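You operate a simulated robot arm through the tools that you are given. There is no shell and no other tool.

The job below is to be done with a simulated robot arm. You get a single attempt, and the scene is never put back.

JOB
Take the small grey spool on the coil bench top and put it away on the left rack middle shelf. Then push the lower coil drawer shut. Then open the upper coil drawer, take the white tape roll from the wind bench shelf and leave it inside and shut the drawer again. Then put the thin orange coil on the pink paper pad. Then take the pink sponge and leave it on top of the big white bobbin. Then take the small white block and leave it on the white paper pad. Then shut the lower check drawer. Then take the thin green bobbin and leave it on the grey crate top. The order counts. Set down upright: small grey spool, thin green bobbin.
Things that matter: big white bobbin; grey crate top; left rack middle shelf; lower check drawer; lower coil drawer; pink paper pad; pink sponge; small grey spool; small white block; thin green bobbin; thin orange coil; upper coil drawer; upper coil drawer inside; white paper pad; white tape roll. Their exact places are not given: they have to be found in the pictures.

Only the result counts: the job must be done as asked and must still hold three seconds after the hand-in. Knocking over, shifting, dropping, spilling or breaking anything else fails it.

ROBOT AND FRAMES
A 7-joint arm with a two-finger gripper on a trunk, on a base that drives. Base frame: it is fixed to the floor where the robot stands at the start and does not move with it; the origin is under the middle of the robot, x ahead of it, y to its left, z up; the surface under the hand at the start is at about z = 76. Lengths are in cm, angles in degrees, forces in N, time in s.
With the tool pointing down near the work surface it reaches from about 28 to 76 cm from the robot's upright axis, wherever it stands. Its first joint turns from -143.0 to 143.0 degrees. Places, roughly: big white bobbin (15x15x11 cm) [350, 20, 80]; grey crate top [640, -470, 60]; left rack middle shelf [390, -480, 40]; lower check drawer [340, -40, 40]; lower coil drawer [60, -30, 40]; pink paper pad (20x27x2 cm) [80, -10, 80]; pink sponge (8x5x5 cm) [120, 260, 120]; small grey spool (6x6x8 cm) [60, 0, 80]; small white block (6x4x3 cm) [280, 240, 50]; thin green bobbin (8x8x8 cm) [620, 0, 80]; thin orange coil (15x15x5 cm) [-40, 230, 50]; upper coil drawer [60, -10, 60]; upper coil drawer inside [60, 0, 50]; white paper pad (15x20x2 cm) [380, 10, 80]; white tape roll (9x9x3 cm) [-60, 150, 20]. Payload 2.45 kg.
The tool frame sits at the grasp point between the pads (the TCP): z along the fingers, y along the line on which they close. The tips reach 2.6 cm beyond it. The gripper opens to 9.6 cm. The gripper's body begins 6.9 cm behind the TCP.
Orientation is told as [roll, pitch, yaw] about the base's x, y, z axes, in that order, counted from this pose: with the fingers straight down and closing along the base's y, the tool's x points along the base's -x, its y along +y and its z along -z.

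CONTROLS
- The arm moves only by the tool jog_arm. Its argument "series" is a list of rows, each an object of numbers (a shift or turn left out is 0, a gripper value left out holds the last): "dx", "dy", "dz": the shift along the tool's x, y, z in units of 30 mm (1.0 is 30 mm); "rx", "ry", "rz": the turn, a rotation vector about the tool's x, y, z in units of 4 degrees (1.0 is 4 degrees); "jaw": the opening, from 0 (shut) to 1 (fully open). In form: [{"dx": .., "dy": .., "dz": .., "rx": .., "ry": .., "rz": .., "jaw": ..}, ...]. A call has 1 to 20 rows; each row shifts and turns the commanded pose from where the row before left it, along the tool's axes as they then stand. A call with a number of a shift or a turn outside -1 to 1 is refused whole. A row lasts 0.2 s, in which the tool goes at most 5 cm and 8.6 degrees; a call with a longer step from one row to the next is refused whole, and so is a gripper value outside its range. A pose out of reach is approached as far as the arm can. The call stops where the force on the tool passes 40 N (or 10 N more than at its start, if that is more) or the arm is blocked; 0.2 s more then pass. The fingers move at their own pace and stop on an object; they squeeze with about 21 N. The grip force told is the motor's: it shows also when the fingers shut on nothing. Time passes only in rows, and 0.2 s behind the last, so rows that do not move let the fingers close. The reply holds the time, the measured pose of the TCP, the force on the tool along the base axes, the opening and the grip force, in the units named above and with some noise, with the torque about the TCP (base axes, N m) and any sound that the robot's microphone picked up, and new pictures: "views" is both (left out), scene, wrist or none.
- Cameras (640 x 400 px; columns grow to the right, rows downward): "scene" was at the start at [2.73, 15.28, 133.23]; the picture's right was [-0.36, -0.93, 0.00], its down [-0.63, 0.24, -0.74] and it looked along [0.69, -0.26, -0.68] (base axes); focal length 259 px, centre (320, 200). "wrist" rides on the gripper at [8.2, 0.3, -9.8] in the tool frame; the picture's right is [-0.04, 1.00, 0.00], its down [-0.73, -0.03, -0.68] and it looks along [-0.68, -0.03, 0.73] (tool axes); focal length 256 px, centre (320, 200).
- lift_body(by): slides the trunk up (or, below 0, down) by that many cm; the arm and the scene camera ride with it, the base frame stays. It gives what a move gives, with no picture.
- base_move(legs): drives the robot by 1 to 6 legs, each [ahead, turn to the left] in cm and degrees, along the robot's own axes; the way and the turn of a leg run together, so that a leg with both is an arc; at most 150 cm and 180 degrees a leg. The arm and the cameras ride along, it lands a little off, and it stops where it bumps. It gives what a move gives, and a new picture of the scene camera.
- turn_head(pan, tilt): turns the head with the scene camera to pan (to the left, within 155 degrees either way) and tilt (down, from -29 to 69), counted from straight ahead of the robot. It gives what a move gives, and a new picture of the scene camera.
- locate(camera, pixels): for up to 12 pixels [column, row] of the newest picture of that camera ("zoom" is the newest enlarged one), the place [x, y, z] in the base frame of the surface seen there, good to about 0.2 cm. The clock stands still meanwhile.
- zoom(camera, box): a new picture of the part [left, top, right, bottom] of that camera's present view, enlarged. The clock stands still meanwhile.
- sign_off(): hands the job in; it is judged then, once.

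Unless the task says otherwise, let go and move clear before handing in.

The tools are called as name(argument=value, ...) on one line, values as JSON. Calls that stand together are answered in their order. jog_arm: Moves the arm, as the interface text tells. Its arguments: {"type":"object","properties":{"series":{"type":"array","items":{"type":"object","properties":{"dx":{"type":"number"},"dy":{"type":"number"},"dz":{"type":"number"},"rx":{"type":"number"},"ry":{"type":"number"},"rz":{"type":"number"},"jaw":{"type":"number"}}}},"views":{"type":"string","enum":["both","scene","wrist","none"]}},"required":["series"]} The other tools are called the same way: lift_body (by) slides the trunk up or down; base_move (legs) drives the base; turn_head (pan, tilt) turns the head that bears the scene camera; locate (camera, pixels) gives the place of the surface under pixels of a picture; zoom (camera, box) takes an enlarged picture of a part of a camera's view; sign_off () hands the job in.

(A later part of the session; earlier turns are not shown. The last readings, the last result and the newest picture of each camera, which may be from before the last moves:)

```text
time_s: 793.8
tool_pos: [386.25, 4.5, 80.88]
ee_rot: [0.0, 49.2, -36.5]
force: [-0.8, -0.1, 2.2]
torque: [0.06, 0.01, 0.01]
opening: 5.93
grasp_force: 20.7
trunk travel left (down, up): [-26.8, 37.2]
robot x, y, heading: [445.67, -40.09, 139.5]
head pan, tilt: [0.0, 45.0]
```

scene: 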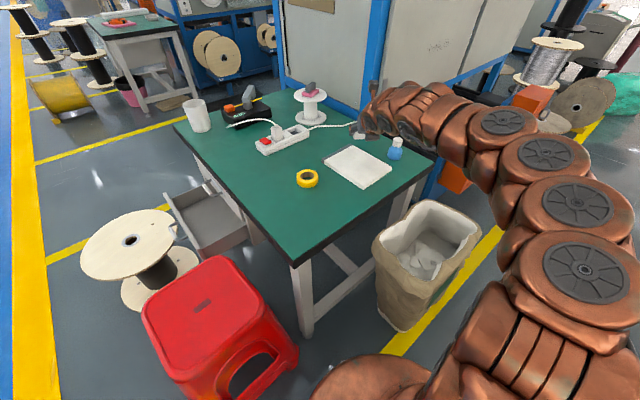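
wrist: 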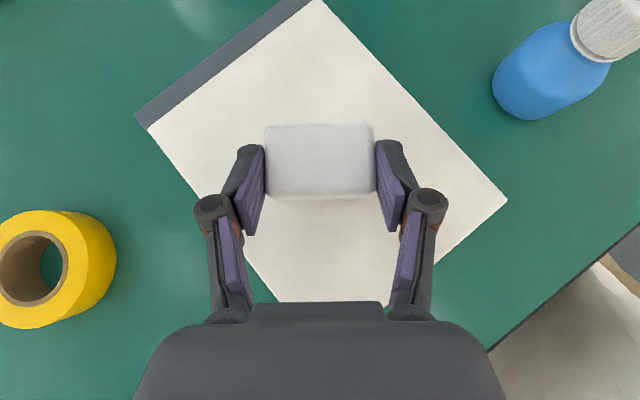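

Touching. Releasing and retreating upward.

jog_arm(series=[{"jaw": 0.65}, {"jaw": 0.75}, {"jaw": 0.8}, {}, {}], views="none")

lift_body(by=10.7)

jog_arm(series=[{"dx": -0.6, "dz": -0.7}, {"dx": -0.6, "dz": -0.7}, {"dx": -0.6, "dz": -0.7}, {"dx": -0.6, "dz": -0.7}, {"dx": -0.6, "dz": -0.7}, {"dx": -0.6, "dz": -0.7}, {"jaw": 0}, {}])

```text
time_s: 795.0
tool_pos: [386.3, 4.6, 80.75]
ee_rot: [0.0, 49.2, -36.3]
force: [0.2, 0.3, 0.1]
torque: [0.03, -0.02, 0.02]
opening: 7.66
grasp_force: 0.0
trunk travel left (down, up): [-26.8, 37.2]
robot x, y, heading: [446.12, -40.14, 139.8]
head pan, tilt: [0.0, 45.0]
```

```text
time_s: 796.4
tool_pos: [386.32, 4.4, 91.48]
ee_rot: [-0.1, 49.2, -36.5]
force: [-0.4, -0.1, 0.0]
torque: [0.0, 0.01, 0.01]
opening: 7.69
grasp_force: 0.2
trunk travel left (down, up): [-37.5, 26.5]
robot x, y, heading: [445.93, -39.6, 139.4]
head pan, tilt: [0.0, 45.0]
```

```text
time_s: 798.2
tool_pos: [399.7, -5.32, 91.6]
ee_rot: [0.0, 49.2, -36.5]
force: [-1.1, 0.0, -0.1]
torque: [0.02, 0.03, -0.01]
opening: 2.1
grasp_force: 1.7
trunk travel left (down, up): [-37.5, 26.5]
robot x, y, heading: [445.85, -39.93, 139.6]
head pan, tilt: [0.0, 45.0]
```

scene: 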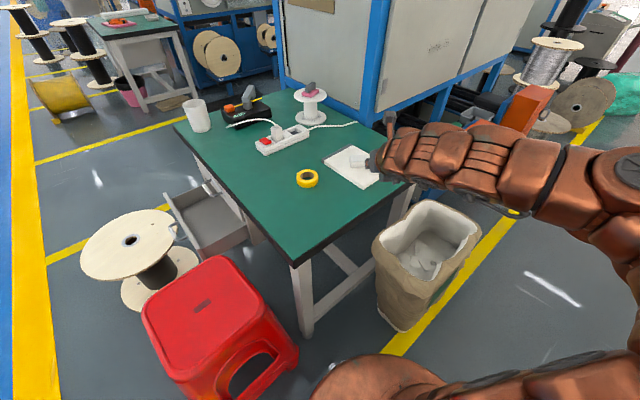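
wrist: 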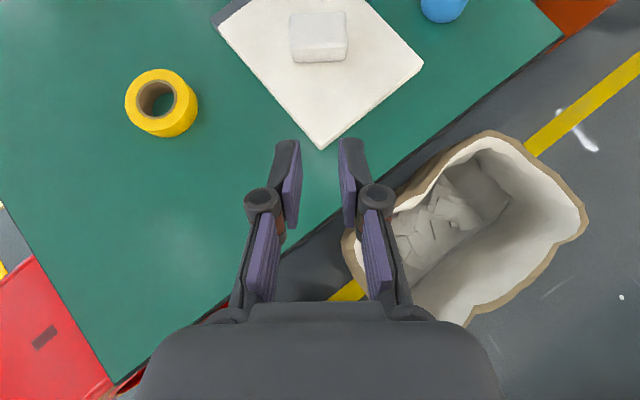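

The white block is on the white pad. Next, the lower check drawer. Measuring it from here.

zoom(camera="scene", box=[80, 160, 320, 330])

locate(camera="zoom", pixels=[[225, 75], [320, 255], [330, 170], [440, 200], [260, 130], [300, 215], [130, 180], [250, 250], [300, 290], [180, 340], [560, 320], [240, 80]])

```text
2.35 times, centred on (200, 245) of scene
```

zoom: 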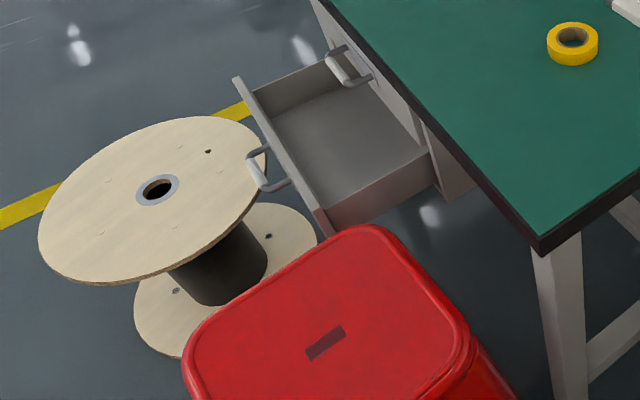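

```text
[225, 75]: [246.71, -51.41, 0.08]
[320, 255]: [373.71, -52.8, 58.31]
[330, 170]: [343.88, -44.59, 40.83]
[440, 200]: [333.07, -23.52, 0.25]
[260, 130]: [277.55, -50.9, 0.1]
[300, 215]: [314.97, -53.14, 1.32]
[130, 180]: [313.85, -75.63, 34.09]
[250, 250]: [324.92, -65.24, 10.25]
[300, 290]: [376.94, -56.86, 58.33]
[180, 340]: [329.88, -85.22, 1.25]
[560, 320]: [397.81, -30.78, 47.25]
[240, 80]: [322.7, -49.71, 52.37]
```

Lower check drawer: front at y≈-50 (closed plane ≈-31.7), x≈322–361. I'll push it left of its handle, reaching over the low wooden spool and away from the stool. Driving out to the aisle.

base_move(legs=[[0, 130], [108, 0], [0, -90], [110, 0], [0, -88]])

turn_head(pan=0, tilt=40)

```text
time_s: 821.9
tool_pos: [332.02, -91.77, 91.77]
ee_rot: [0.0, 49.2, -84.8]
force: [0.1, 0.4, 0.2]
torque: [-0.01, 0.04, -0.02]
opening: 0.01
grasp_force: 21.3
trunk travel left (down, up): [-37.5, 26.5]
robot x, y, heading: [337.03, -149.67, 91.2]
head pan, tilt: [0.0, 45.0]
```

scene: 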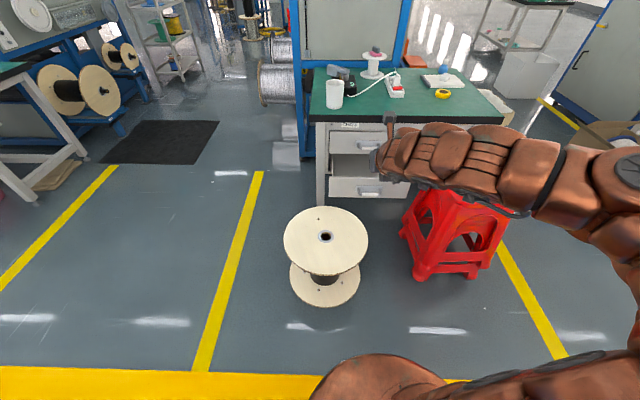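

```text
time_s: 822.6
tool_pos: [332.15, -91.75, 91.61]
ee_rot: [0.1, 49.2, -84.7]
force: [0.0, 0.3, 0.9]
torque: [0.02, 0.0, -0.03]
opening: 0.01
grasp_force: 20.8
trunk travel left (down, up): [-37.5, 26.5]
robot x, y, heading: [336.76, -149.16, 91.5]
head pan, tilt: [0.0, 40.0]
```

scene: 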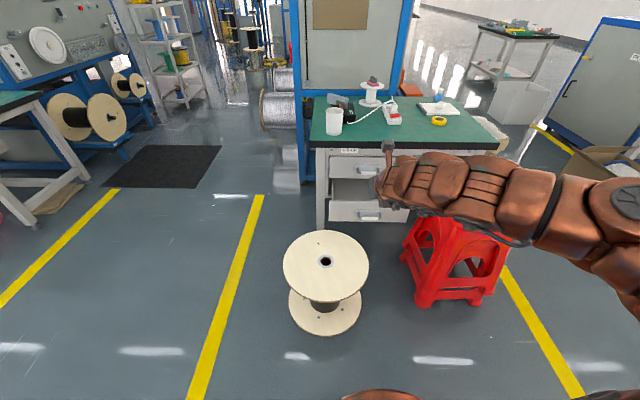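

zoom(camera="scene", box=[290, 130, 430, 240])

locate(camera="scene", pixels=[[335, 210], [350, 212], [368, 216], [395, 213], [331, 202], [404, 208], [345, 170], [370, 175], [326, 262], [365, 265], [285, 265], [412, 225]])

```text
3.64 times, centred on (360, 185) of scene
```

zoom: 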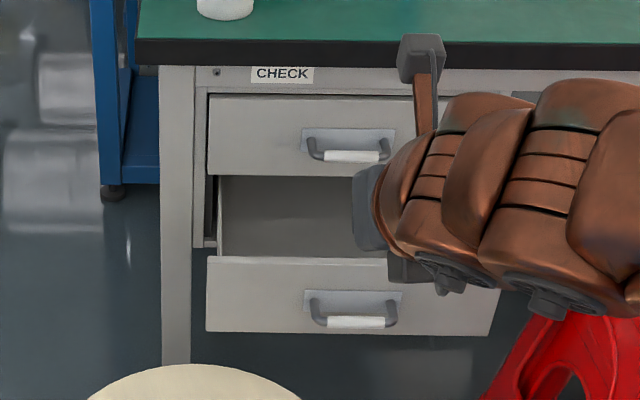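

```text
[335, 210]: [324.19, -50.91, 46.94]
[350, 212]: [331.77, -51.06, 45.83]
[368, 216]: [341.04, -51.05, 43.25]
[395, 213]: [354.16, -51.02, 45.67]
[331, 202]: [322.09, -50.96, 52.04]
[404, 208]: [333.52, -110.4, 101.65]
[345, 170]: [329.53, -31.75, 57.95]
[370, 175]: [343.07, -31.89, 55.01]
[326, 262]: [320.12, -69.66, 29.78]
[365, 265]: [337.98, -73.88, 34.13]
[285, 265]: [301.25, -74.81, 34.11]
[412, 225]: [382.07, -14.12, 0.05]
```

Drawer front: y=-51.0, x 321.5–361, z 41.5–52; it shuts at y≈-31.8. Moving 28 cm closer, then lowering.

base_move(legs=[[27, 0]])

lift_body(by=-37.4)

jog_arm(series=[{}])

```text
time_s: 824.5
tool_pos: [331.35, -64.76, 91.59]
ee_rot: [0.0, 49.2, -84.6]
force: [0.0, 1.1, 0.5]
torque: [-0.03, 0.01, -0.01]
opening: 0.0
grasp_force: 21.0
trunk travel left (down, up): [-37.5, 26.5]
robot x, y, heading: [336.35, -122.73, 91.4]
head pan, tilt: [0.0, 40.0]
```

scene: 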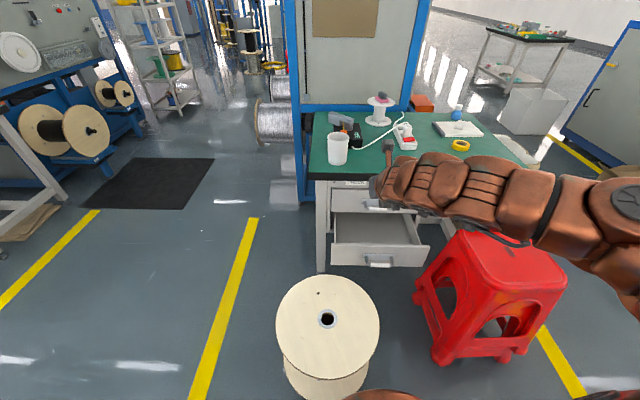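

```text
time_s: 828.1
tool_pos: [331.35, -64.9, 54.18]
ee_rot: [0.0, 49.1, -84.6]
force: [0.3, -0.4, 0.1]
torque: [0.02, 0.03, -0.01]
opening: 0.0
grasp_force: 21.3
trunk travel left (down, up): [-0.1, 63.9]
robot x, y, heading: [336.29, -122.45, 91.5]
head pan, tilt: [0.0, 40.0]
```

```text
time_s: 828.5
tool_pos: [331.19, -64.79, 54.15]
ee_rot: [0.0, 49.2, -84.7]
force: [-0.3, 0.2, -0.6]
torque: [0.02, 0.01, -0.02]
opening: 0.0
grasp_force: 21.2
trunk travel left (down, up): [-0.1, 63.9]
robot x, y, heading: [336.15, -122.54, 91.6]
head pan, tilt: [0.0, 40.0]
```

scene: 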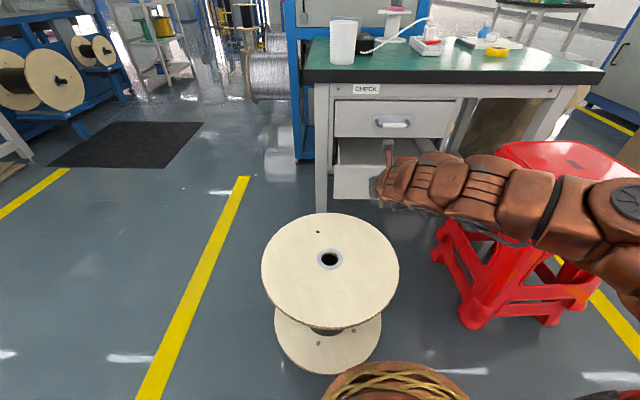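
wrist: 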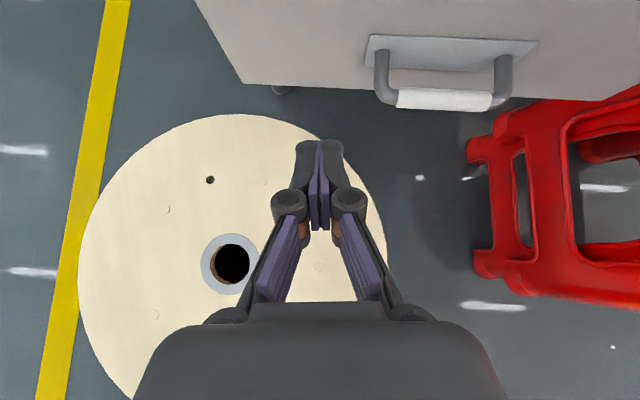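

The forearm passes near the red stool (top z 58). Checking its clearance before moving.

locate(camera="scene", pixels=[[400, 185], [440, 190], [480, 195], [520, 200], [560, 215], [600, 225], [620, 200], [480, 215], [520, 238], [545, 250], [520, 150], [600, 150]])

```text
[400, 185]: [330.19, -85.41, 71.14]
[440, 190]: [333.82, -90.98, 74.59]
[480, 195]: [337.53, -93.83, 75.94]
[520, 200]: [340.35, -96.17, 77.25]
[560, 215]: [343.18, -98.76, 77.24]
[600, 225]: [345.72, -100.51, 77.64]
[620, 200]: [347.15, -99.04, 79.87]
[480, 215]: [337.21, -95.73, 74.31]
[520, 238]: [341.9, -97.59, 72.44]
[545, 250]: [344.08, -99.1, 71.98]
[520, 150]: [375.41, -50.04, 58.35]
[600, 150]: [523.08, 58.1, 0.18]
```

Forearm is well clear of the stool. Tilting to 62° and lowering to push height.

jog_arm(series=[{"ry": 0.81}, {"ry": 0.81}, {"ry": 0.81}, {"ry": 0.81}, {"dx": -0.41, "dz": 0.217, "dy": -0.2}, {"dx": -0.41, "dz": 0.217, "dy": -0.2}, {"dx": -0.41, "dz": 0.217, "dy": -0.2}, {"dx": -0.41, "dz": 0.217, "dy": -0.2}, {}])

```text
time_s: 830.5
tool_pos: [328.67, -61.8, 50.68]
ee_rot: [0.1, 62.1, -84.5]
force: [-0.4, 0.2, 0.0]
torque: [0.0, 0.01, 0.0]
opening: 0.02
grasp_force: 21.2
out of reach, approached as far as the arm can: row 4, 5, 6, 7, 8
trunk travel left (down, up): [-0.1, 63.9]
robot x, y, heading: [336.54, -122.37, 91.7]
head pan, tilt: [0.0, 40.0]
```

scene: 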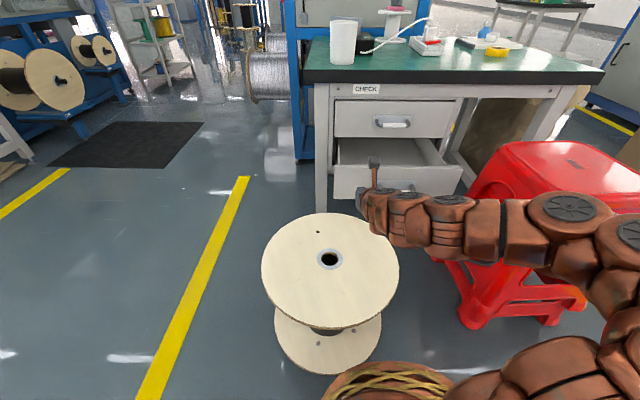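
wrist: 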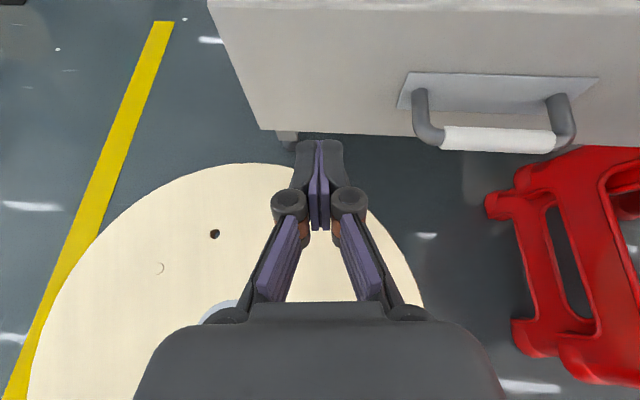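

locate(camera="scene", pixels=[[400, 205], [450, 210], [490, 225], [540, 225], [580, 205], [620, 235], [600, 265], [520, 262], [560, 265]])

```text
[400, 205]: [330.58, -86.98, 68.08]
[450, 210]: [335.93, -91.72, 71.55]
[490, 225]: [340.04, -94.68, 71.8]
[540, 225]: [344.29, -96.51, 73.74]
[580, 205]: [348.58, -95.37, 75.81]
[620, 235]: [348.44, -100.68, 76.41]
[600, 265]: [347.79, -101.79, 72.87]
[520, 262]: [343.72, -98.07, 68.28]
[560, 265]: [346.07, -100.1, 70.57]
```

Clear. Advancing toward the drawer front and pushing, first while lowering 2 cm.

jog_arm(series=[{"dx": 0.115, "dz": 0.502, "dy": 0.048}, {"dx": 0.115, "dz": 0.502, "dy": 0.048}, {"dx": 0.115, "dz": 0.502, "dy": 0.048}, {"dx": 0.115, "dz": 0.502, "dy": 0.048}, {"dx": 0.115, "dz": 0.502, "dy": 0.048}, {"dx": 0.186, "dz": 0.352, "dy": 0.038}, {"dx": 0.186, "dz": 0.352, "dy": 0.038}, {"dx": 0.186, "dz": 0.352, "dy": 0.038}, {"dx": 0.186, "dz": 0.352, "dy": 0.038}, {"dx": 0.186, "dz": 0.352, "dy": 0.038}, {"dx": 0.186, "dz": 0.352, "dy": 0.038}, {}])

locate(camera="wrist", pixels=[[400, 60], [300, 60], [318, 150], [500, 60], [260, 40]])

```text
time_s: 833.1
tool_pos: [328.58, -46.88, 48.45]
ee_rot: [0.0, 62.1, -84.5]
force: [0.1, -0.7, -0.8]
torque: [-0.02, 0.01, -0.03]
opening: 0.0
grasp_force: 21.5
trunk travel left (down, up): [-0.1, 63.9]
robot x, y, heading: [336.58, -122.92, 91.6]
head pan, tilt: [0.0, 40.0]
```

scene: 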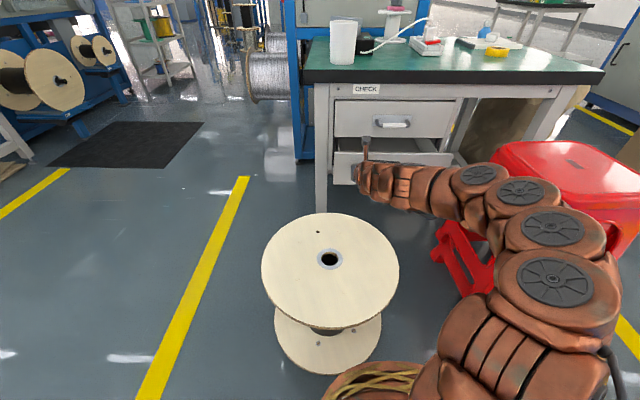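
wrist: 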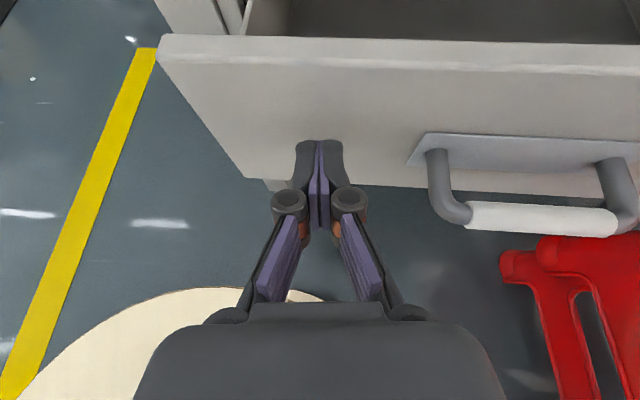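

```text
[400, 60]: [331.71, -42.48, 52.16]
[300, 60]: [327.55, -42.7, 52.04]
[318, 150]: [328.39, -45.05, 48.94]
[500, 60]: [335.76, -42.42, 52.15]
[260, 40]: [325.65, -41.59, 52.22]
```

locate(camera="scene", pixels=[[440, 185], [480, 175], [520, 190], [550, 225], [600, 235], [555, 280], [500, 200], [490, 240]])

```text
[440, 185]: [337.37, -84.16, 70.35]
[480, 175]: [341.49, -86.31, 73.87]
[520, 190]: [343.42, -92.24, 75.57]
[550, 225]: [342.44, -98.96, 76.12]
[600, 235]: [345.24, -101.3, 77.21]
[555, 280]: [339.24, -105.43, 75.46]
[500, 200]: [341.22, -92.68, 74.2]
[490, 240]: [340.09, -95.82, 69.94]
```

Elbow is clear. Continuing the push slowly.

jog_arm(series=[{"dx": 0.186, "dz": 0.352, "dy": 0.038}, {"dx": 0.186, "dz": 0.352, "dy": 0.038}, {"dx": 0.186, "dz": 0.352, "dy": 0.038}, {"dx": 0.186, "dz": 0.352, "dy": 0.038}, {"dx": 0.186, "dz": 0.352, "dy": 0.038}, {"dx": 0.186, "dz": 0.352, "dy": 0.038}, {"dx": 0.124, "dz": 0.235, "dy": 0.025}, {}])

locate(camera="wrist", pixels=[[400, 100], [300, 60], [318, 150], [500, 100], [260, 80], [360, 160]])

```text
time_s: 834.9
tool_pos: [328.61, -38.98, 48.42]
ee_rot: [0.0, 62.2, -84.6]
force: [0.1, -0.6, 0.3]
torque: [0.02, -0.02, 0.02]
opening: 0.0
grasp_force: 20.7
trunk travel left (down, up): [-0.1, 63.9]
robot x, y, heading: [336.45, -122.42, 91.6]
head pan, tilt: [0.0, 40.0]
```

scene: 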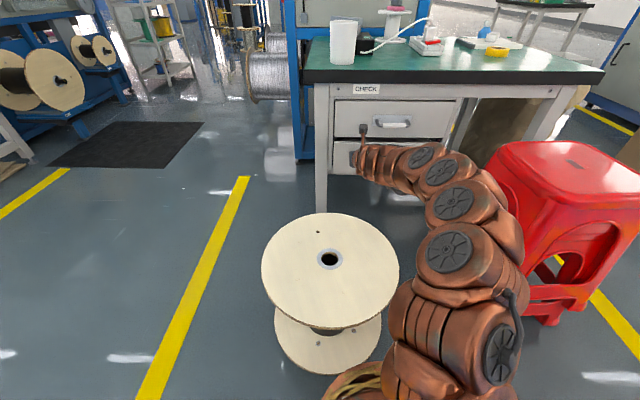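
wrist: 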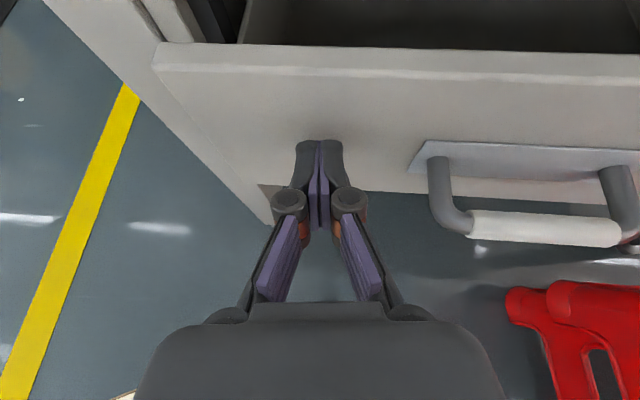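

```text
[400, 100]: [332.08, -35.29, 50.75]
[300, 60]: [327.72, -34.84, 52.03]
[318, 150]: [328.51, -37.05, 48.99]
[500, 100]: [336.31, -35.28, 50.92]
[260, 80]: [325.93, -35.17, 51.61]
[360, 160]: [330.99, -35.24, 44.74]
```

Front at y=-35.3; 3.5 cm left. Slow finish.

jog_arm(series=[{"dx": 0.109, "dz": 0.206, "dy": 0.022}, {"dx": 0.109, "dz": 0.206, "dy": 0.022}, {"dx": 0.093, "dz": 0.176, "dy": 0.019}, {"dx": 0.093, "dz": 0.176, "dy": 0.019}, {"dx": 0.093, "dz": 0.176, "dy": 0.019}, {"dx": 0.093, "dz": 0.176, "dy": 0.019}, {"dx": 0.093, "dz": 0.176, "dy": 0.019}, {"dx": 0.093, "dz": 0.176, "dy": 0.019}, {}])

locate(camera="wrist", pixels=[[400, 160], [300, 60], [400, 100], [500, 150], [360, 170], [450, 60]])

```text
time_s: 836.6
tool_pos: [328.53, -34.57, 48.65]
ee_rot: [-0.2, 62.0, -84.8]
force: [4.0, -25.7, 7.4]
torque: [0.17, -0.05, -0.2]
opening: 0.0
grasp_force: 20.6
trunk travel left (down, up): [-0.1, 63.9]
robot x, y, heading: [336.47, -122.63, 91.5]
head pan, tilt: [0.0, 40.0]
stopped in row 8: the force on the tool passed its limit at 66 N (the readings are from after the stop); the commanded pose is now the measured one
```

scene: 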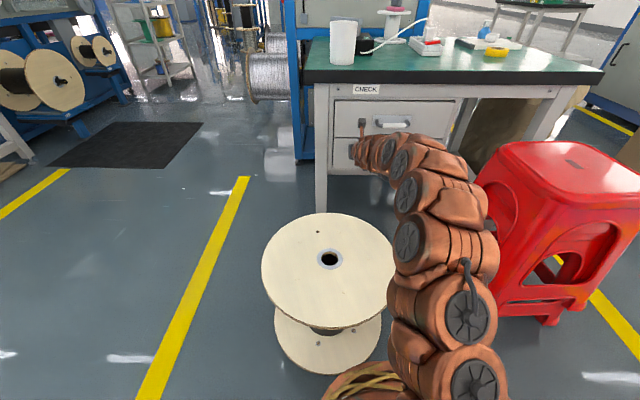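
wrist: 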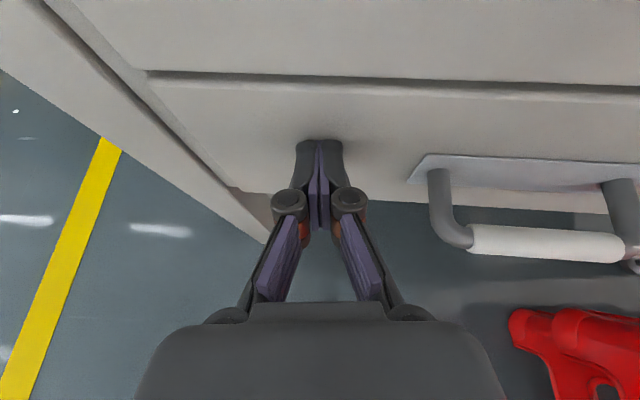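

```text
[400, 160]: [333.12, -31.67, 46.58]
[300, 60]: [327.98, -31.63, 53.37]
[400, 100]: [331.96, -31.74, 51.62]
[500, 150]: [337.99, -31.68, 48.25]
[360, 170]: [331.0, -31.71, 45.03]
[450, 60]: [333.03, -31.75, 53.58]
```

Drawer shut (front flush at y=-31.7). Backing off.

jog_arm(series=[{"dx": -0.15, "dz": -0.28, "dy": -0.03}, {"dx": -0.36, "dz": -0.68, "dy": -0.07}, {"dx": -0.36, "dz": -0.68, "dy": -0.07}, {"dx": -0.36, "dz": -0.68, "dy": -0.07}, {"dx": -0.36, "dz": -0.68, "dy": -0.07}, {"dx": -0.36, "dz": -0.68, "dy": -0.07}, {"dx": -0.36, "dz": -0.68, "dy": -0.07}, {"dx": -0.36, "dz": -0.68, "dy": -0.07}, {}], views="scene")

lift_body(by=37.4)

zoom(camera="scene", box=[280, 120, 480, 260])

```text
time_s: 838.6
tool_pos: [328.77, -51.67, 48.48]
ee_rot: [-0.2, 62.0, -84.6]
force: [-0.7, 0.4, -0.5]
torque: [-0.02, 0.0, 0.02]
opening: 0.01
grasp_force: 21.3
trunk travel left (down, up): [-0.1, 63.9]
robot x, y, heading: [336.5, -122.38, 91.6]
head pan, tilt: [0.0, 40.0]
```

scene: 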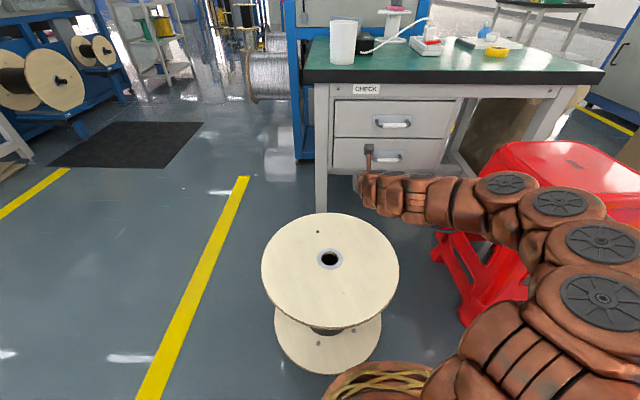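

```text
time_s: 842.2
tool_pos: [328.8, -51.64, 86.07]
ee_rot: [-0.2, 62.0, -84.7]
force: [-0.4, -0.6, -0.2]
torque: [0.03, -0.02, 0.0]
opening: 0.03
grasp_force: 21.2
trunk travel left (down, up): [-37.5, 26.5]
robot x, y, heading: [336.83, -122.44, 91.6]
head pan, tilt: [0.0, 40.0]
```

```text
2.86 times, centred on (380, 190) of scene
```

zoom: 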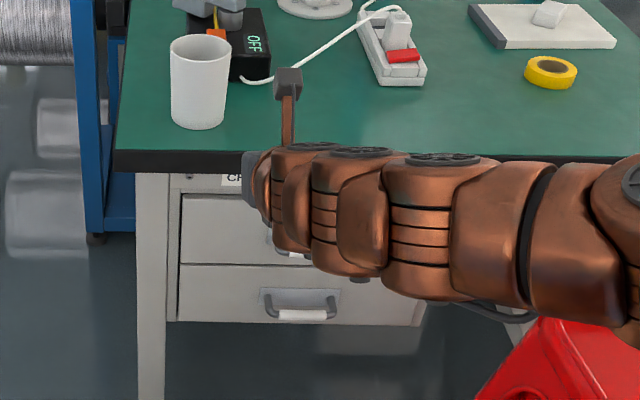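

Check drawers are shut. Now the thin green bobbin near (620,0,80). Backing off and driving east.

base_move(legs=[[-45, 0], [0, -91], [150, 0], [80, 0]])

turn_head(pan=60, tilt=25)

```text
time_s: 859.8
tool_pos: [641.24, -155.73, 85.87]
ee_rot: [-0.2, 62.0, -175.6]
force: [0.2, -0.4, 0.2]
torque: [-0.02, -0.02, -0.01]
opening: 0.02
grasp_force: 20.2
trunk travel left (down, up): [-37.5, 26.5]
robot x, y, heading: [570.45, -162.29, 0.8]
head pan, tilt: [0.0, 40.0]
```

scene: 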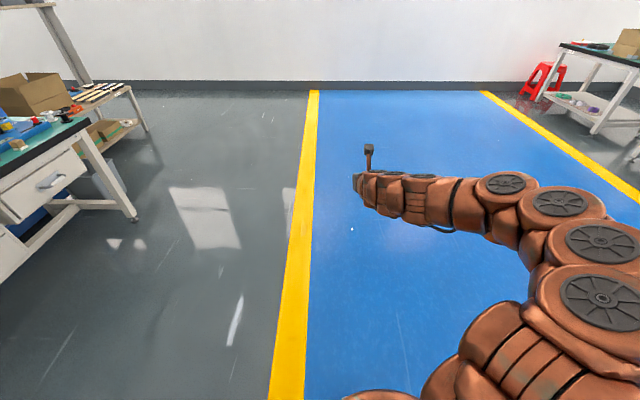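

```text
time_s: 861.1
tool_pos: [641.14, -155.81, 86.1]
ee_rot: [-0.2, 62.0, -175.6]
force: [0.0, 1.3, 0.6]
torque: [0.01, -0.02, -0.01]
opening: 0.0
grasp_force: 21.0
trunk travel left (down, up): [-37.5, 26.5]
robot x, y, heading: [570.19, -162.01, 0.9]
head pan, tilt: [60.0, 25.0]
```

scene: 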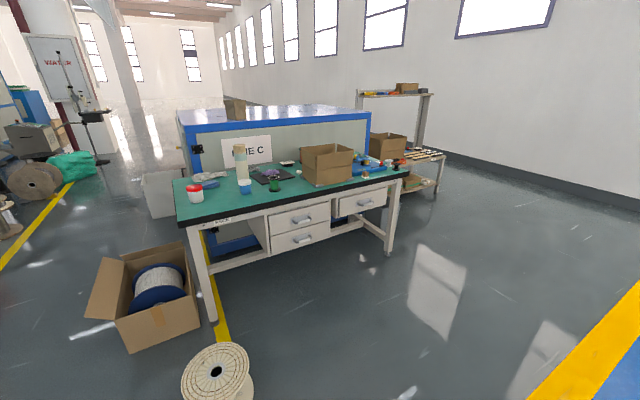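

zoom(camera="scene", box=[170, 135, 330, 225])

zoom(camera="scene", box=[300, 130, 460, 220])

locate(camera="scene", pixels=[[275, 182], [274, 188], [255, 175], [245, 188], [195, 190], [240, 165], [325, 165], [175, 200], [405, 172], [210, 260], [215, 355], [150, 300]])

```text
4.00 times, centred on (250, 180) of scene
```

zoom: 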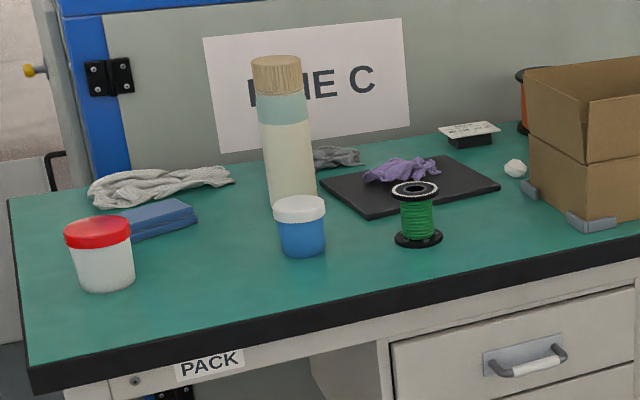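

```text
4.00 times, centred on (380, 175) of scene
```

zoom: 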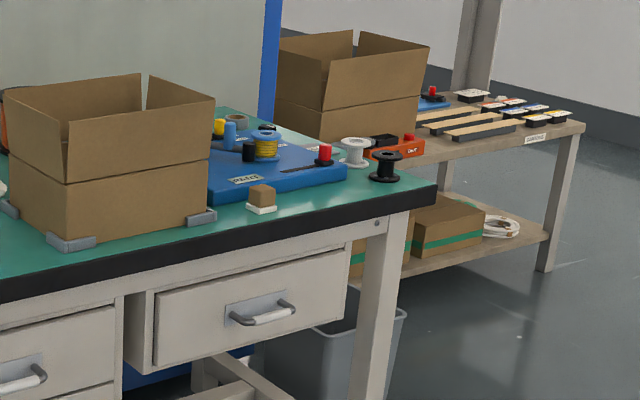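

```text
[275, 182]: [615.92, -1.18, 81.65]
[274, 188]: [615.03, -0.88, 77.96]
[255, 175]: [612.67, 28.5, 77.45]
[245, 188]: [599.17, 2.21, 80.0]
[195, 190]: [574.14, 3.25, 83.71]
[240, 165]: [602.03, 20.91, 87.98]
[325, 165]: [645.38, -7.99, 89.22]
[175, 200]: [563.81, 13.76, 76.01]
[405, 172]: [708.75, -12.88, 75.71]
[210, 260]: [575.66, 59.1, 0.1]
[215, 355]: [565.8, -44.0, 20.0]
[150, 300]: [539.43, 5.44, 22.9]
```

The green bobbin is at ≈(616,0), with a jar to its west and a box to its east. Let me also look at the grey crate across the aisle.

turn_head(pan=-70, tilt=15)

zoom(camera="scene", box=[200, 120, 440, 270])

```text
time_s: 863.2
tool_pos: [641.03, -155.55, 85.91]
ee_rot: [-0.3, 62.0, -175.6]
force: [0.1, 0.7, -0.3]
torque: [0.01, 0.0, 0.01]
opening: 0.0
grasp_force: 21.0
trunk travel left (down, up): [-37.5, 26.5]
robot x, y, heading: [570.37, -162.5, 0.7]
head pan, tilt: [-70.0, 15.0]
```

scene: 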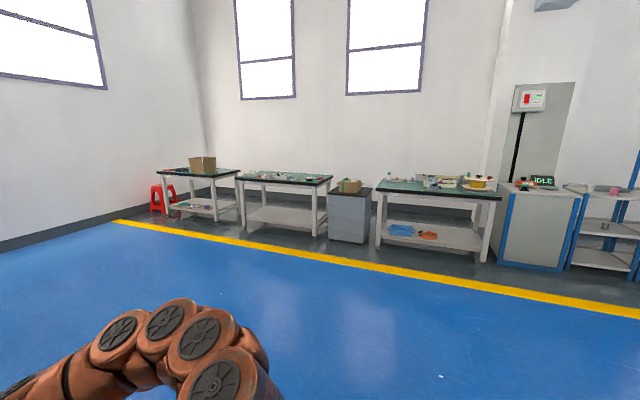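

```text
2.67 times, centred on (320, 195) of scene
```

zoom: 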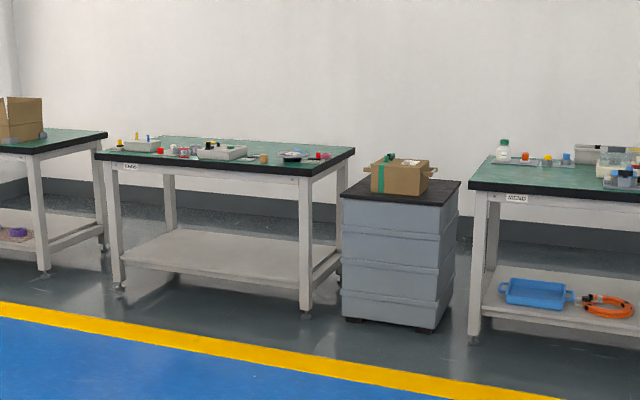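

locate(camera="zoom", pixels=[[345, 190], [400, 200], [455, 188], [380, 178], [445, 180], [400, 180], [430, 165], [350, 200], [430, 300], [375, 165], [420, 190], [362, 190]])

```text
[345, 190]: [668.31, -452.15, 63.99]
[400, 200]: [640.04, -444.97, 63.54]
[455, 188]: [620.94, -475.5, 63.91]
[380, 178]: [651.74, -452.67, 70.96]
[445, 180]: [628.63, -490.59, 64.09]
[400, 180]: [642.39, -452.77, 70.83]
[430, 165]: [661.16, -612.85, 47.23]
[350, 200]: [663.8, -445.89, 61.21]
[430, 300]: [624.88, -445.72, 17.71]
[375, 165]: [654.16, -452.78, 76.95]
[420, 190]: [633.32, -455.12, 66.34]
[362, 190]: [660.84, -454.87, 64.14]
```

Crate top: z≈64, x 620–669, y -445…-495, with a carton on its middle (x≈633–658); free strips on both sides. Now approaching the bobbin: raising the tool and driving in front.

jog_arm(series=[{"dx": 0.74, "dz": -0.39}, {"dx": 0.74, "dz": -0.39}, {"dx": 0.74, "dz": -0.39}, {"dx": 0.74, "dz": -0.39, "jaw": 1}, {}], views="none")

base_move(legs=[[50, 0], [0, 88], [62, 0]])

turn_head(pan=0, tilt=40)

jog_arm(series=[{}], views="wrist")

```text
time_s: 864.5
tool_pos: [641.05, -155.62, 95.95]
ee_rot: [-0.3, 62.0, -175.6]
force: [-0.8, 0.2, 0.8]
torque: [0.03, 0.0, 0.01]
opening: 5.42
grasp_force: 0.2
trunk travel left (down, up): [-37.5, 26.5]
robot x, y, heading: [570.33, -161.9, 0.2]
head pan, tilt: [-70.0, 15.0]
```

```text
time_s: 874.2
tool_pos: [618.62, -27.35, 95.97]
ee_rot: [-0.2, 61.9, -87.6]
force: [-0.3, -0.8, 0.2]
torque: [-0.02, -0.02, -0.04]
opening: 9.6
grasp_force: 0.2
trunk travel left (down, up): [-37.5, 26.5]
robot x, y, heading: [622.35, -98.75, 88.3]
head pan, tilt: [-70.0, 15.0]
```

scene: 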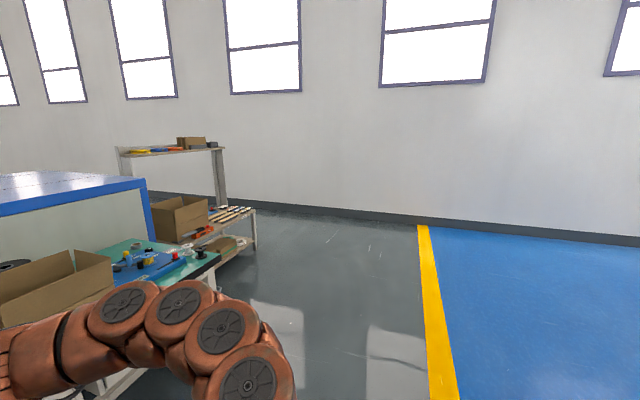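

```text
time_s: 875.6
tool_pos: [618.51, -27.48, 95.94]
ee_rot: [-0.2, 62.0, -87.8]
force: [0.3, 0.4, -0.6]
torque: [0.01, -0.04, 0.03]
opening: 9.59
grasp_force: 0.1
trunk travel left (down, up): [-37.5, 26.5]
robot x, y, heading: [622.63, -98.49, 88.9]
head pan, tilt: [0.0, 40.0]
```

scene: 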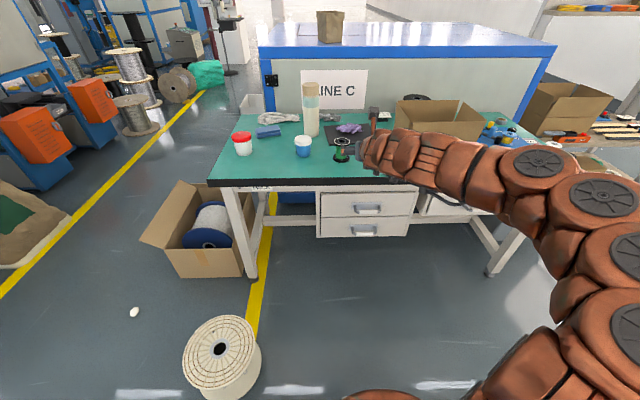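

```text
time_s: 876.0
tool_pos: [618.62, -27.46, 95.94]
ee_rot: [-0.2, 62.0, -87.7]
force: [0.7, -0.6, 0.7]
torque: [0.02, -0.01, 0.03]
opening: 9.64
grasp_force: 0.1
trunk travel left (down, up): [-37.5, 26.5]
robot x, y, heading: [622.47, -98.5, 88.5]
head pan, tilt: [0.0, 40.0]
```

wrist: 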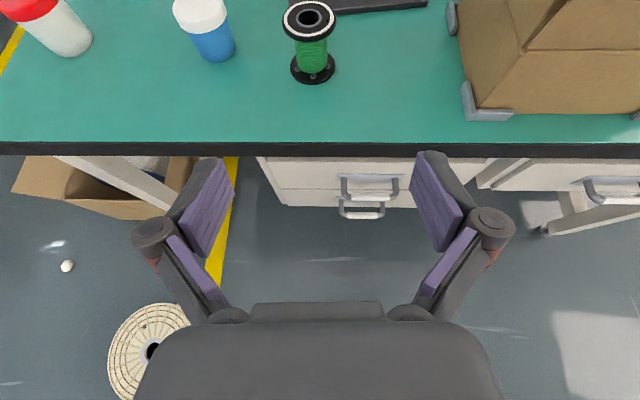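

The green bobbin shows at (310,40) in the wrist view. Zooming and locating its geometry.

zoom(camera="wrist", box=[250, 0, 370, 100])

locate(camera="zoom", pixels=[[320, 10], [180, 80], [440, 80], [310, 155], [320, 245], [235, 250], [405, 250], [200, 300], [440, 300], [320, 370], [320, 340], [320, 180]])

zoom(camera="scene", box=[280, 110, 400, 190])

locate(camera="zoom", pixels=[[325, 175], [290, 170], [365, 170], [330, 160], [325, 220], [305, 215], [350, 215], [325, 265], [285, 255], [370, 255]])

```text
4.00 times, centred on (310, 50) of wrist
```

zoom: 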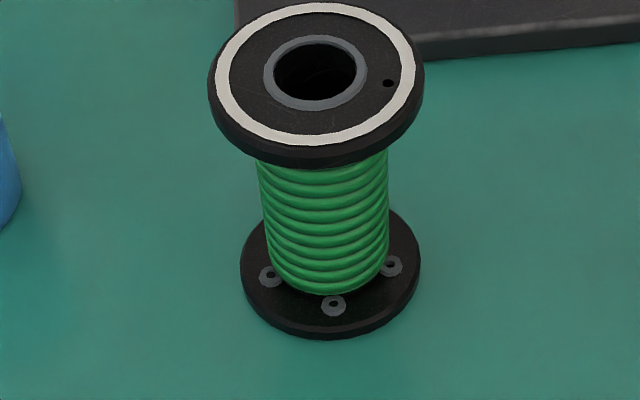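

```text
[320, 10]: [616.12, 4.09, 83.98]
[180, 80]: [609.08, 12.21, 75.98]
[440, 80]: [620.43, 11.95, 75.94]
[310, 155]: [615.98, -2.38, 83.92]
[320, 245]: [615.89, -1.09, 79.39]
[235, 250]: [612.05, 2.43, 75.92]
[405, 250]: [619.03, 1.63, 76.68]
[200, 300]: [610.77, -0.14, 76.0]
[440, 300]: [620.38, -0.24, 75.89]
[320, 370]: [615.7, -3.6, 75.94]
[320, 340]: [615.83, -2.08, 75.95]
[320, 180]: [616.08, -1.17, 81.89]
```

```text
5.00 times, centred on (340, 150) of scene
```

zoom: 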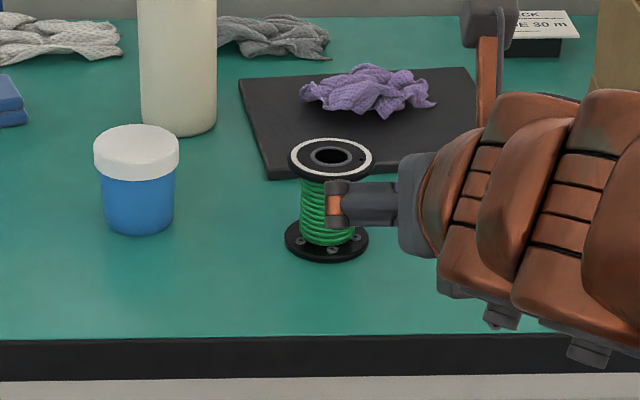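

```text
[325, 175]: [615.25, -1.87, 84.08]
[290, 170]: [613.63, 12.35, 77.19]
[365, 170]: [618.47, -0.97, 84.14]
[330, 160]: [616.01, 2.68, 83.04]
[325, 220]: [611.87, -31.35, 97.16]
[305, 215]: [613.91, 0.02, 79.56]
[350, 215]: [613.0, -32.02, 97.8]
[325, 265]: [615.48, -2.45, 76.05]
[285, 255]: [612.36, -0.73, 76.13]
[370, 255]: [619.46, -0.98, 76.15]
```

Bobbin: axis (616.0,1.15), flanges r≈3.6, body r≈2.25, z 75.95–84.0. Same 60° body grip as the spool: moving to the pre-grasp point 14 cm back.

jog_arm(series=[{"ry": -0.5}, {"dz": 0.883, "dx": 0.012, "dy": -0.069}, {"dz": 0.883, "dx": 0.012, "dy": -0.069}, {"dz": 0.883, "dx": 0.012, "dy": -0.069}, {"dz": 0.883, "dx": 0.012, "dy": -0.069}, {"dz": 0.883, "dx": 0.012, "dy": -0.069}, {"dz": 0.883, "dx": 0.012, "dy": -0.069}, {"dz": 0.883, "dx": 0.012, "dy": -0.069}, {}], views="wrist")

```text
time_s: 878.0
tool_pos: [616.4, -11.5, 86.79]
ee_rot: [-0.1, 60.1, -87.7]
force: [0.4, -1.0, 0.2]
torque: [0.03, -0.02, 0.02]
opening: 9.6
grasp_force: 0.1
trunk travel left (down, up): [-37.5, 26.5]
robot x, y, heading: [622.4, -98.86, 88.3]
head pan, tilt: [0.0, 40.0]
```

wrist: 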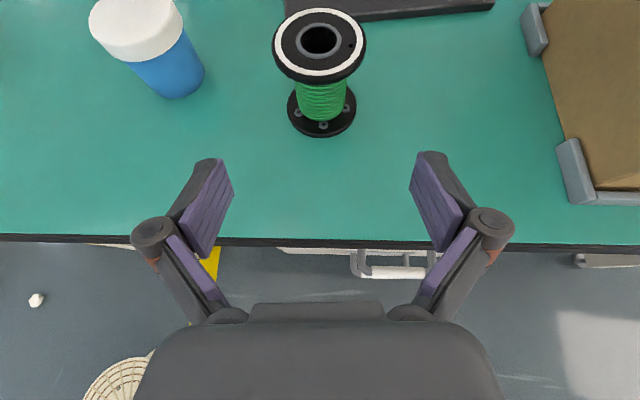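

Aligned, but the reach would be long (≈100 cm). I'll retract the arm 8 cm and drive the base 14 cm closer.

jog_arm(series=[{"dx": -0.444, "dz": -0.77}, {"dx": -0.444, "dz": -0.77}, {"dx": -0.444, "dz": -0.77}, {}], views="none")

base_move(legs=[[14, 0]])

jog_arm(series=[{}], views="wrist")

locate(camera="wrist", pixels=[[320, 100], [316, 85], [330, 120], [300, 60], [345, 60], [320, 60]])

```text
time_s: 879.0
tool_pos: [616.72, -19.34, 86.97]
ee_rot: [-0.2, 60.1, -87.8]
force: [-0.8, 0.1, -0.6]
torque: [0.04, -0.02, 0.0]
opening: 9.59
grasp_force: 0.0
trunk travel left (down, up): [-37.5, 26.5]
robot x, y, heading: [622.38, -98.64, 88.4]
head pan, tilt: [0.0, 40.0]
```

```text
time_s: 880.4
tool_pos: [616.85, -5.28, 86.83]
ee_rot: [-0.2, 60.0, -87.5]
force: [0.2, -0.3, -0.5]
torque: [0.03, -0.04, 0.02]
opening: 9.64
grasp_force: 0.0
trunk travel left (down, up): [-37.5, 26.5]
robot x, y, heading: [622.7, -84.67, 88.6]
head pan, tilt: [0.0, 40.0]
```

scene: 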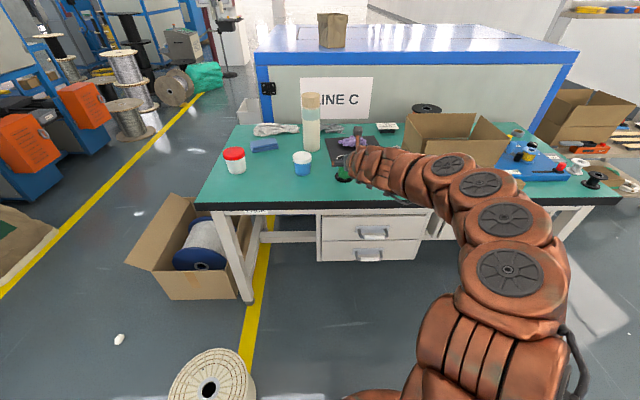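

```text
time_s: 880.8
tool_pos: [616.85, -5.34, 86.96]
ee_rot: [-0.1, 60.0, -87.6]
force: [0.0, 0.1, -0.1]
torque: [-0.01, -0.02, -0.04]
opening: 9.59
grasp_force: 0.0
trunk travel left (down, up): [-37.5, 26.5]
robot x, y, heading: [623.27, -84.48, 88.6]
head pan, tilt: [0.0, 40.0]
```

wrist: 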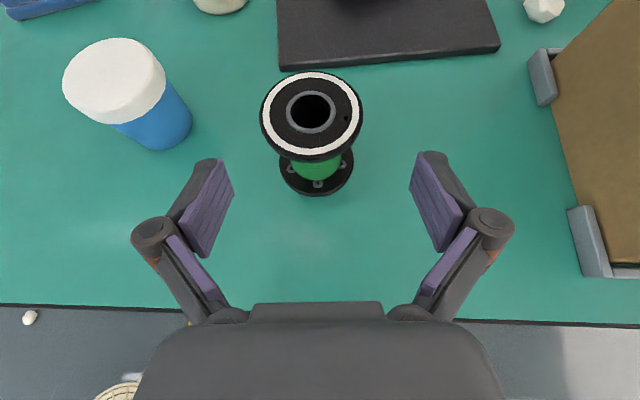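

```text
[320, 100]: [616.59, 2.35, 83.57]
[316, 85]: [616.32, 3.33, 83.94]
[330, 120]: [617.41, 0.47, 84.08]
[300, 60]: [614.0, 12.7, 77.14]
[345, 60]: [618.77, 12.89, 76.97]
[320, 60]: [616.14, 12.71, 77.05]
```

Well placed. Moving diagonally forward 6.3 and down 7.1 around the bobbin.

jog_arm(series=[{"dx": -0.2, "dz": 0.6, "dy": -0.04}, {"dx": -0.2, "dz": 0.6, "dy": -0.04}, {"dx": -0.2, "dz": 0.6, "dy": -0.04}, {"dx": -0.2, "dz": 0.6, "dy": -0.04}, {"dx": -0.2, "dz": 0.58, "dy": 0}, {}], views="wrist")

```text
time_s: 882.2
tool_pos: [616.17, 0.92, 79.84]
ee_rot: [-0.1, 60.0, -87.5]
force: [0.8, -0.4, 0.9]
torque: [-0.01, 0.01, 0.01]
opening: 9.58
grasp_force: 0.0
trunk travel left (down, up): [-37.5, 26.5]
robot x, y, heading: [622.51, -84.35, 88.4]
head pan, tilt: [0.0, 40.0]
```

wrist: 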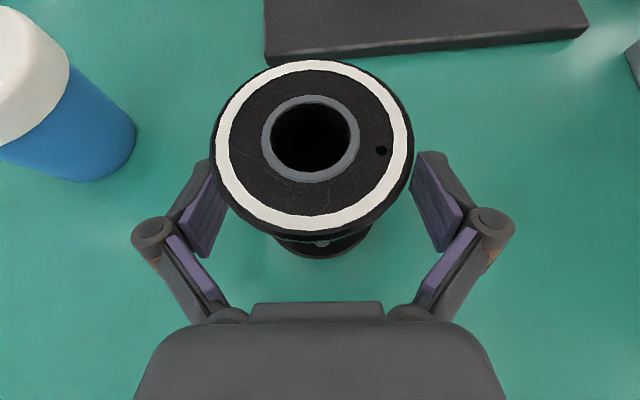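

Perfect position. Closing on the body.

jog_arm(series=[{"jaw": 0.75}, {"jaw": 0.6}, {"jaw": 0.5}, {"jaw": 0.4}, {"jaw": 0.3}, {"jaw": 0.3}, {}], views="wrist")

```text
time_s: 883.8
tool_pos: [616.13, 1.01, 79.84]
ee_rot: [-0.1, 60.0, -87.6]
force: [-1.2, -0.2, 3.0]
torque: [-0.03, -0.07, -0.04]
opening: 4.49
grasp_force: 21.3
trunk travel left (down, up): [-37.5, 26.5]
robot x, y, heading: [622.98, -84.25, 88.6]
head pan, tilt: [0.0, 40.0]
```

wrist: 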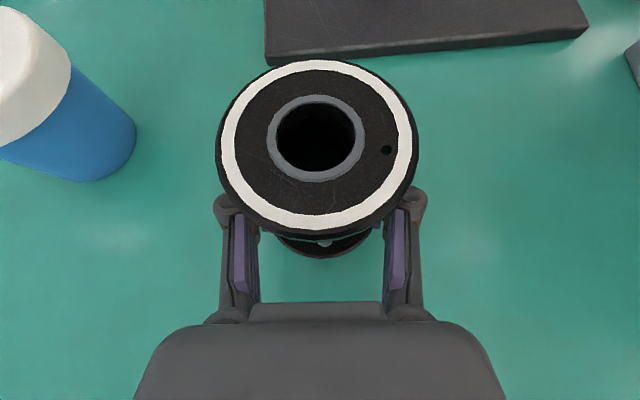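

Gripped the body (4.49 cm). Lifting with the trunk and backing out.

jog_arm(series=[{"jaw": 0.2}], views="none")

lift_body(by=13)

base_move(legs=[[-80, 0]])

jog_arm(series=[{}], views="wrist")

```text
time_s: 884.2
tool_pos: [616.18, 0.91, 79.94]
ee_rot: [-0.1, 59.9, -87.5]
force: [-1.5, -0.6, 3.4]
torque: [-0.02, -0.04, -0.04]
opening: 4.48
grasp_force: 21.2
trunk travel left (down, up): [-37.5, 26.5]
robot x, y, heading: [622.8, -84.33, 88.7]
head pan, tilt: [0.0, 40.0]
```

```text
time_s: 885.8
tool_pos: [616.07, 0.92, 92.82]
ee_rot: [-0.1, 59.9, -87.4]
force: [0.8, 0.2, -0.7]
torque: [0.01, 0.01, 0.02]
opening: 4.5
grasp_force: 21.2
trunk travel left (down, up): [-50.5, 13.5]
robot x, y, heading: [623.11, -84.42, 88.6]
head pan, tilt: [0.0, 40.0]
```

```text
time_s: 890.0
tool_pos: [614.02, -77.76, 92.86]
ee_rot: [-0.1, 60.0, -87.3]
force: [0.1, 0.0, -0.3]
torque: [0.0, -0.02, -0.02]
opening: 4.52
grasp_force: 21.4
trunk travel left (down, up): [-50.5, 13.5]
robot x, y, heading: [621.31, -163.24, 89.2]
head pan, tilt: [0.0, 40.0]
```

scene: 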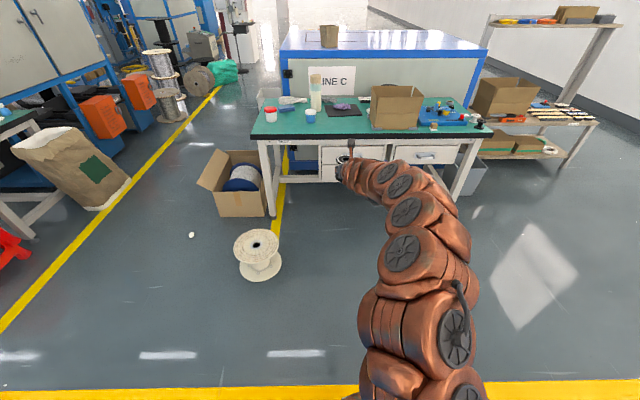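

```text
time_s: 890.4
tool_pos: [614.08, -77.75, 92.76]
ee_rot: [0.0, 60.0, -87.1]
force: [0.2, 0.4, -1.0]
torque: [0.01, 0.01, 0.03]
opening: 4.52
grasp_force: 20.7
trunk travel left (down, up): [-50.5, 13.5]
robot x, y, heading: [621.28, -163.02, 88.9]
head pan, tilt: [0.0, 40.0]
```

wrist: 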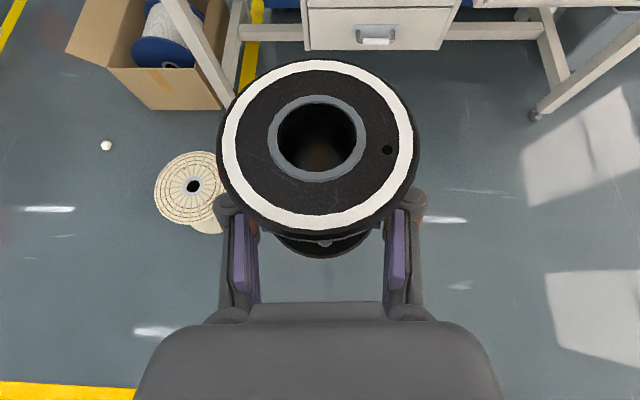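

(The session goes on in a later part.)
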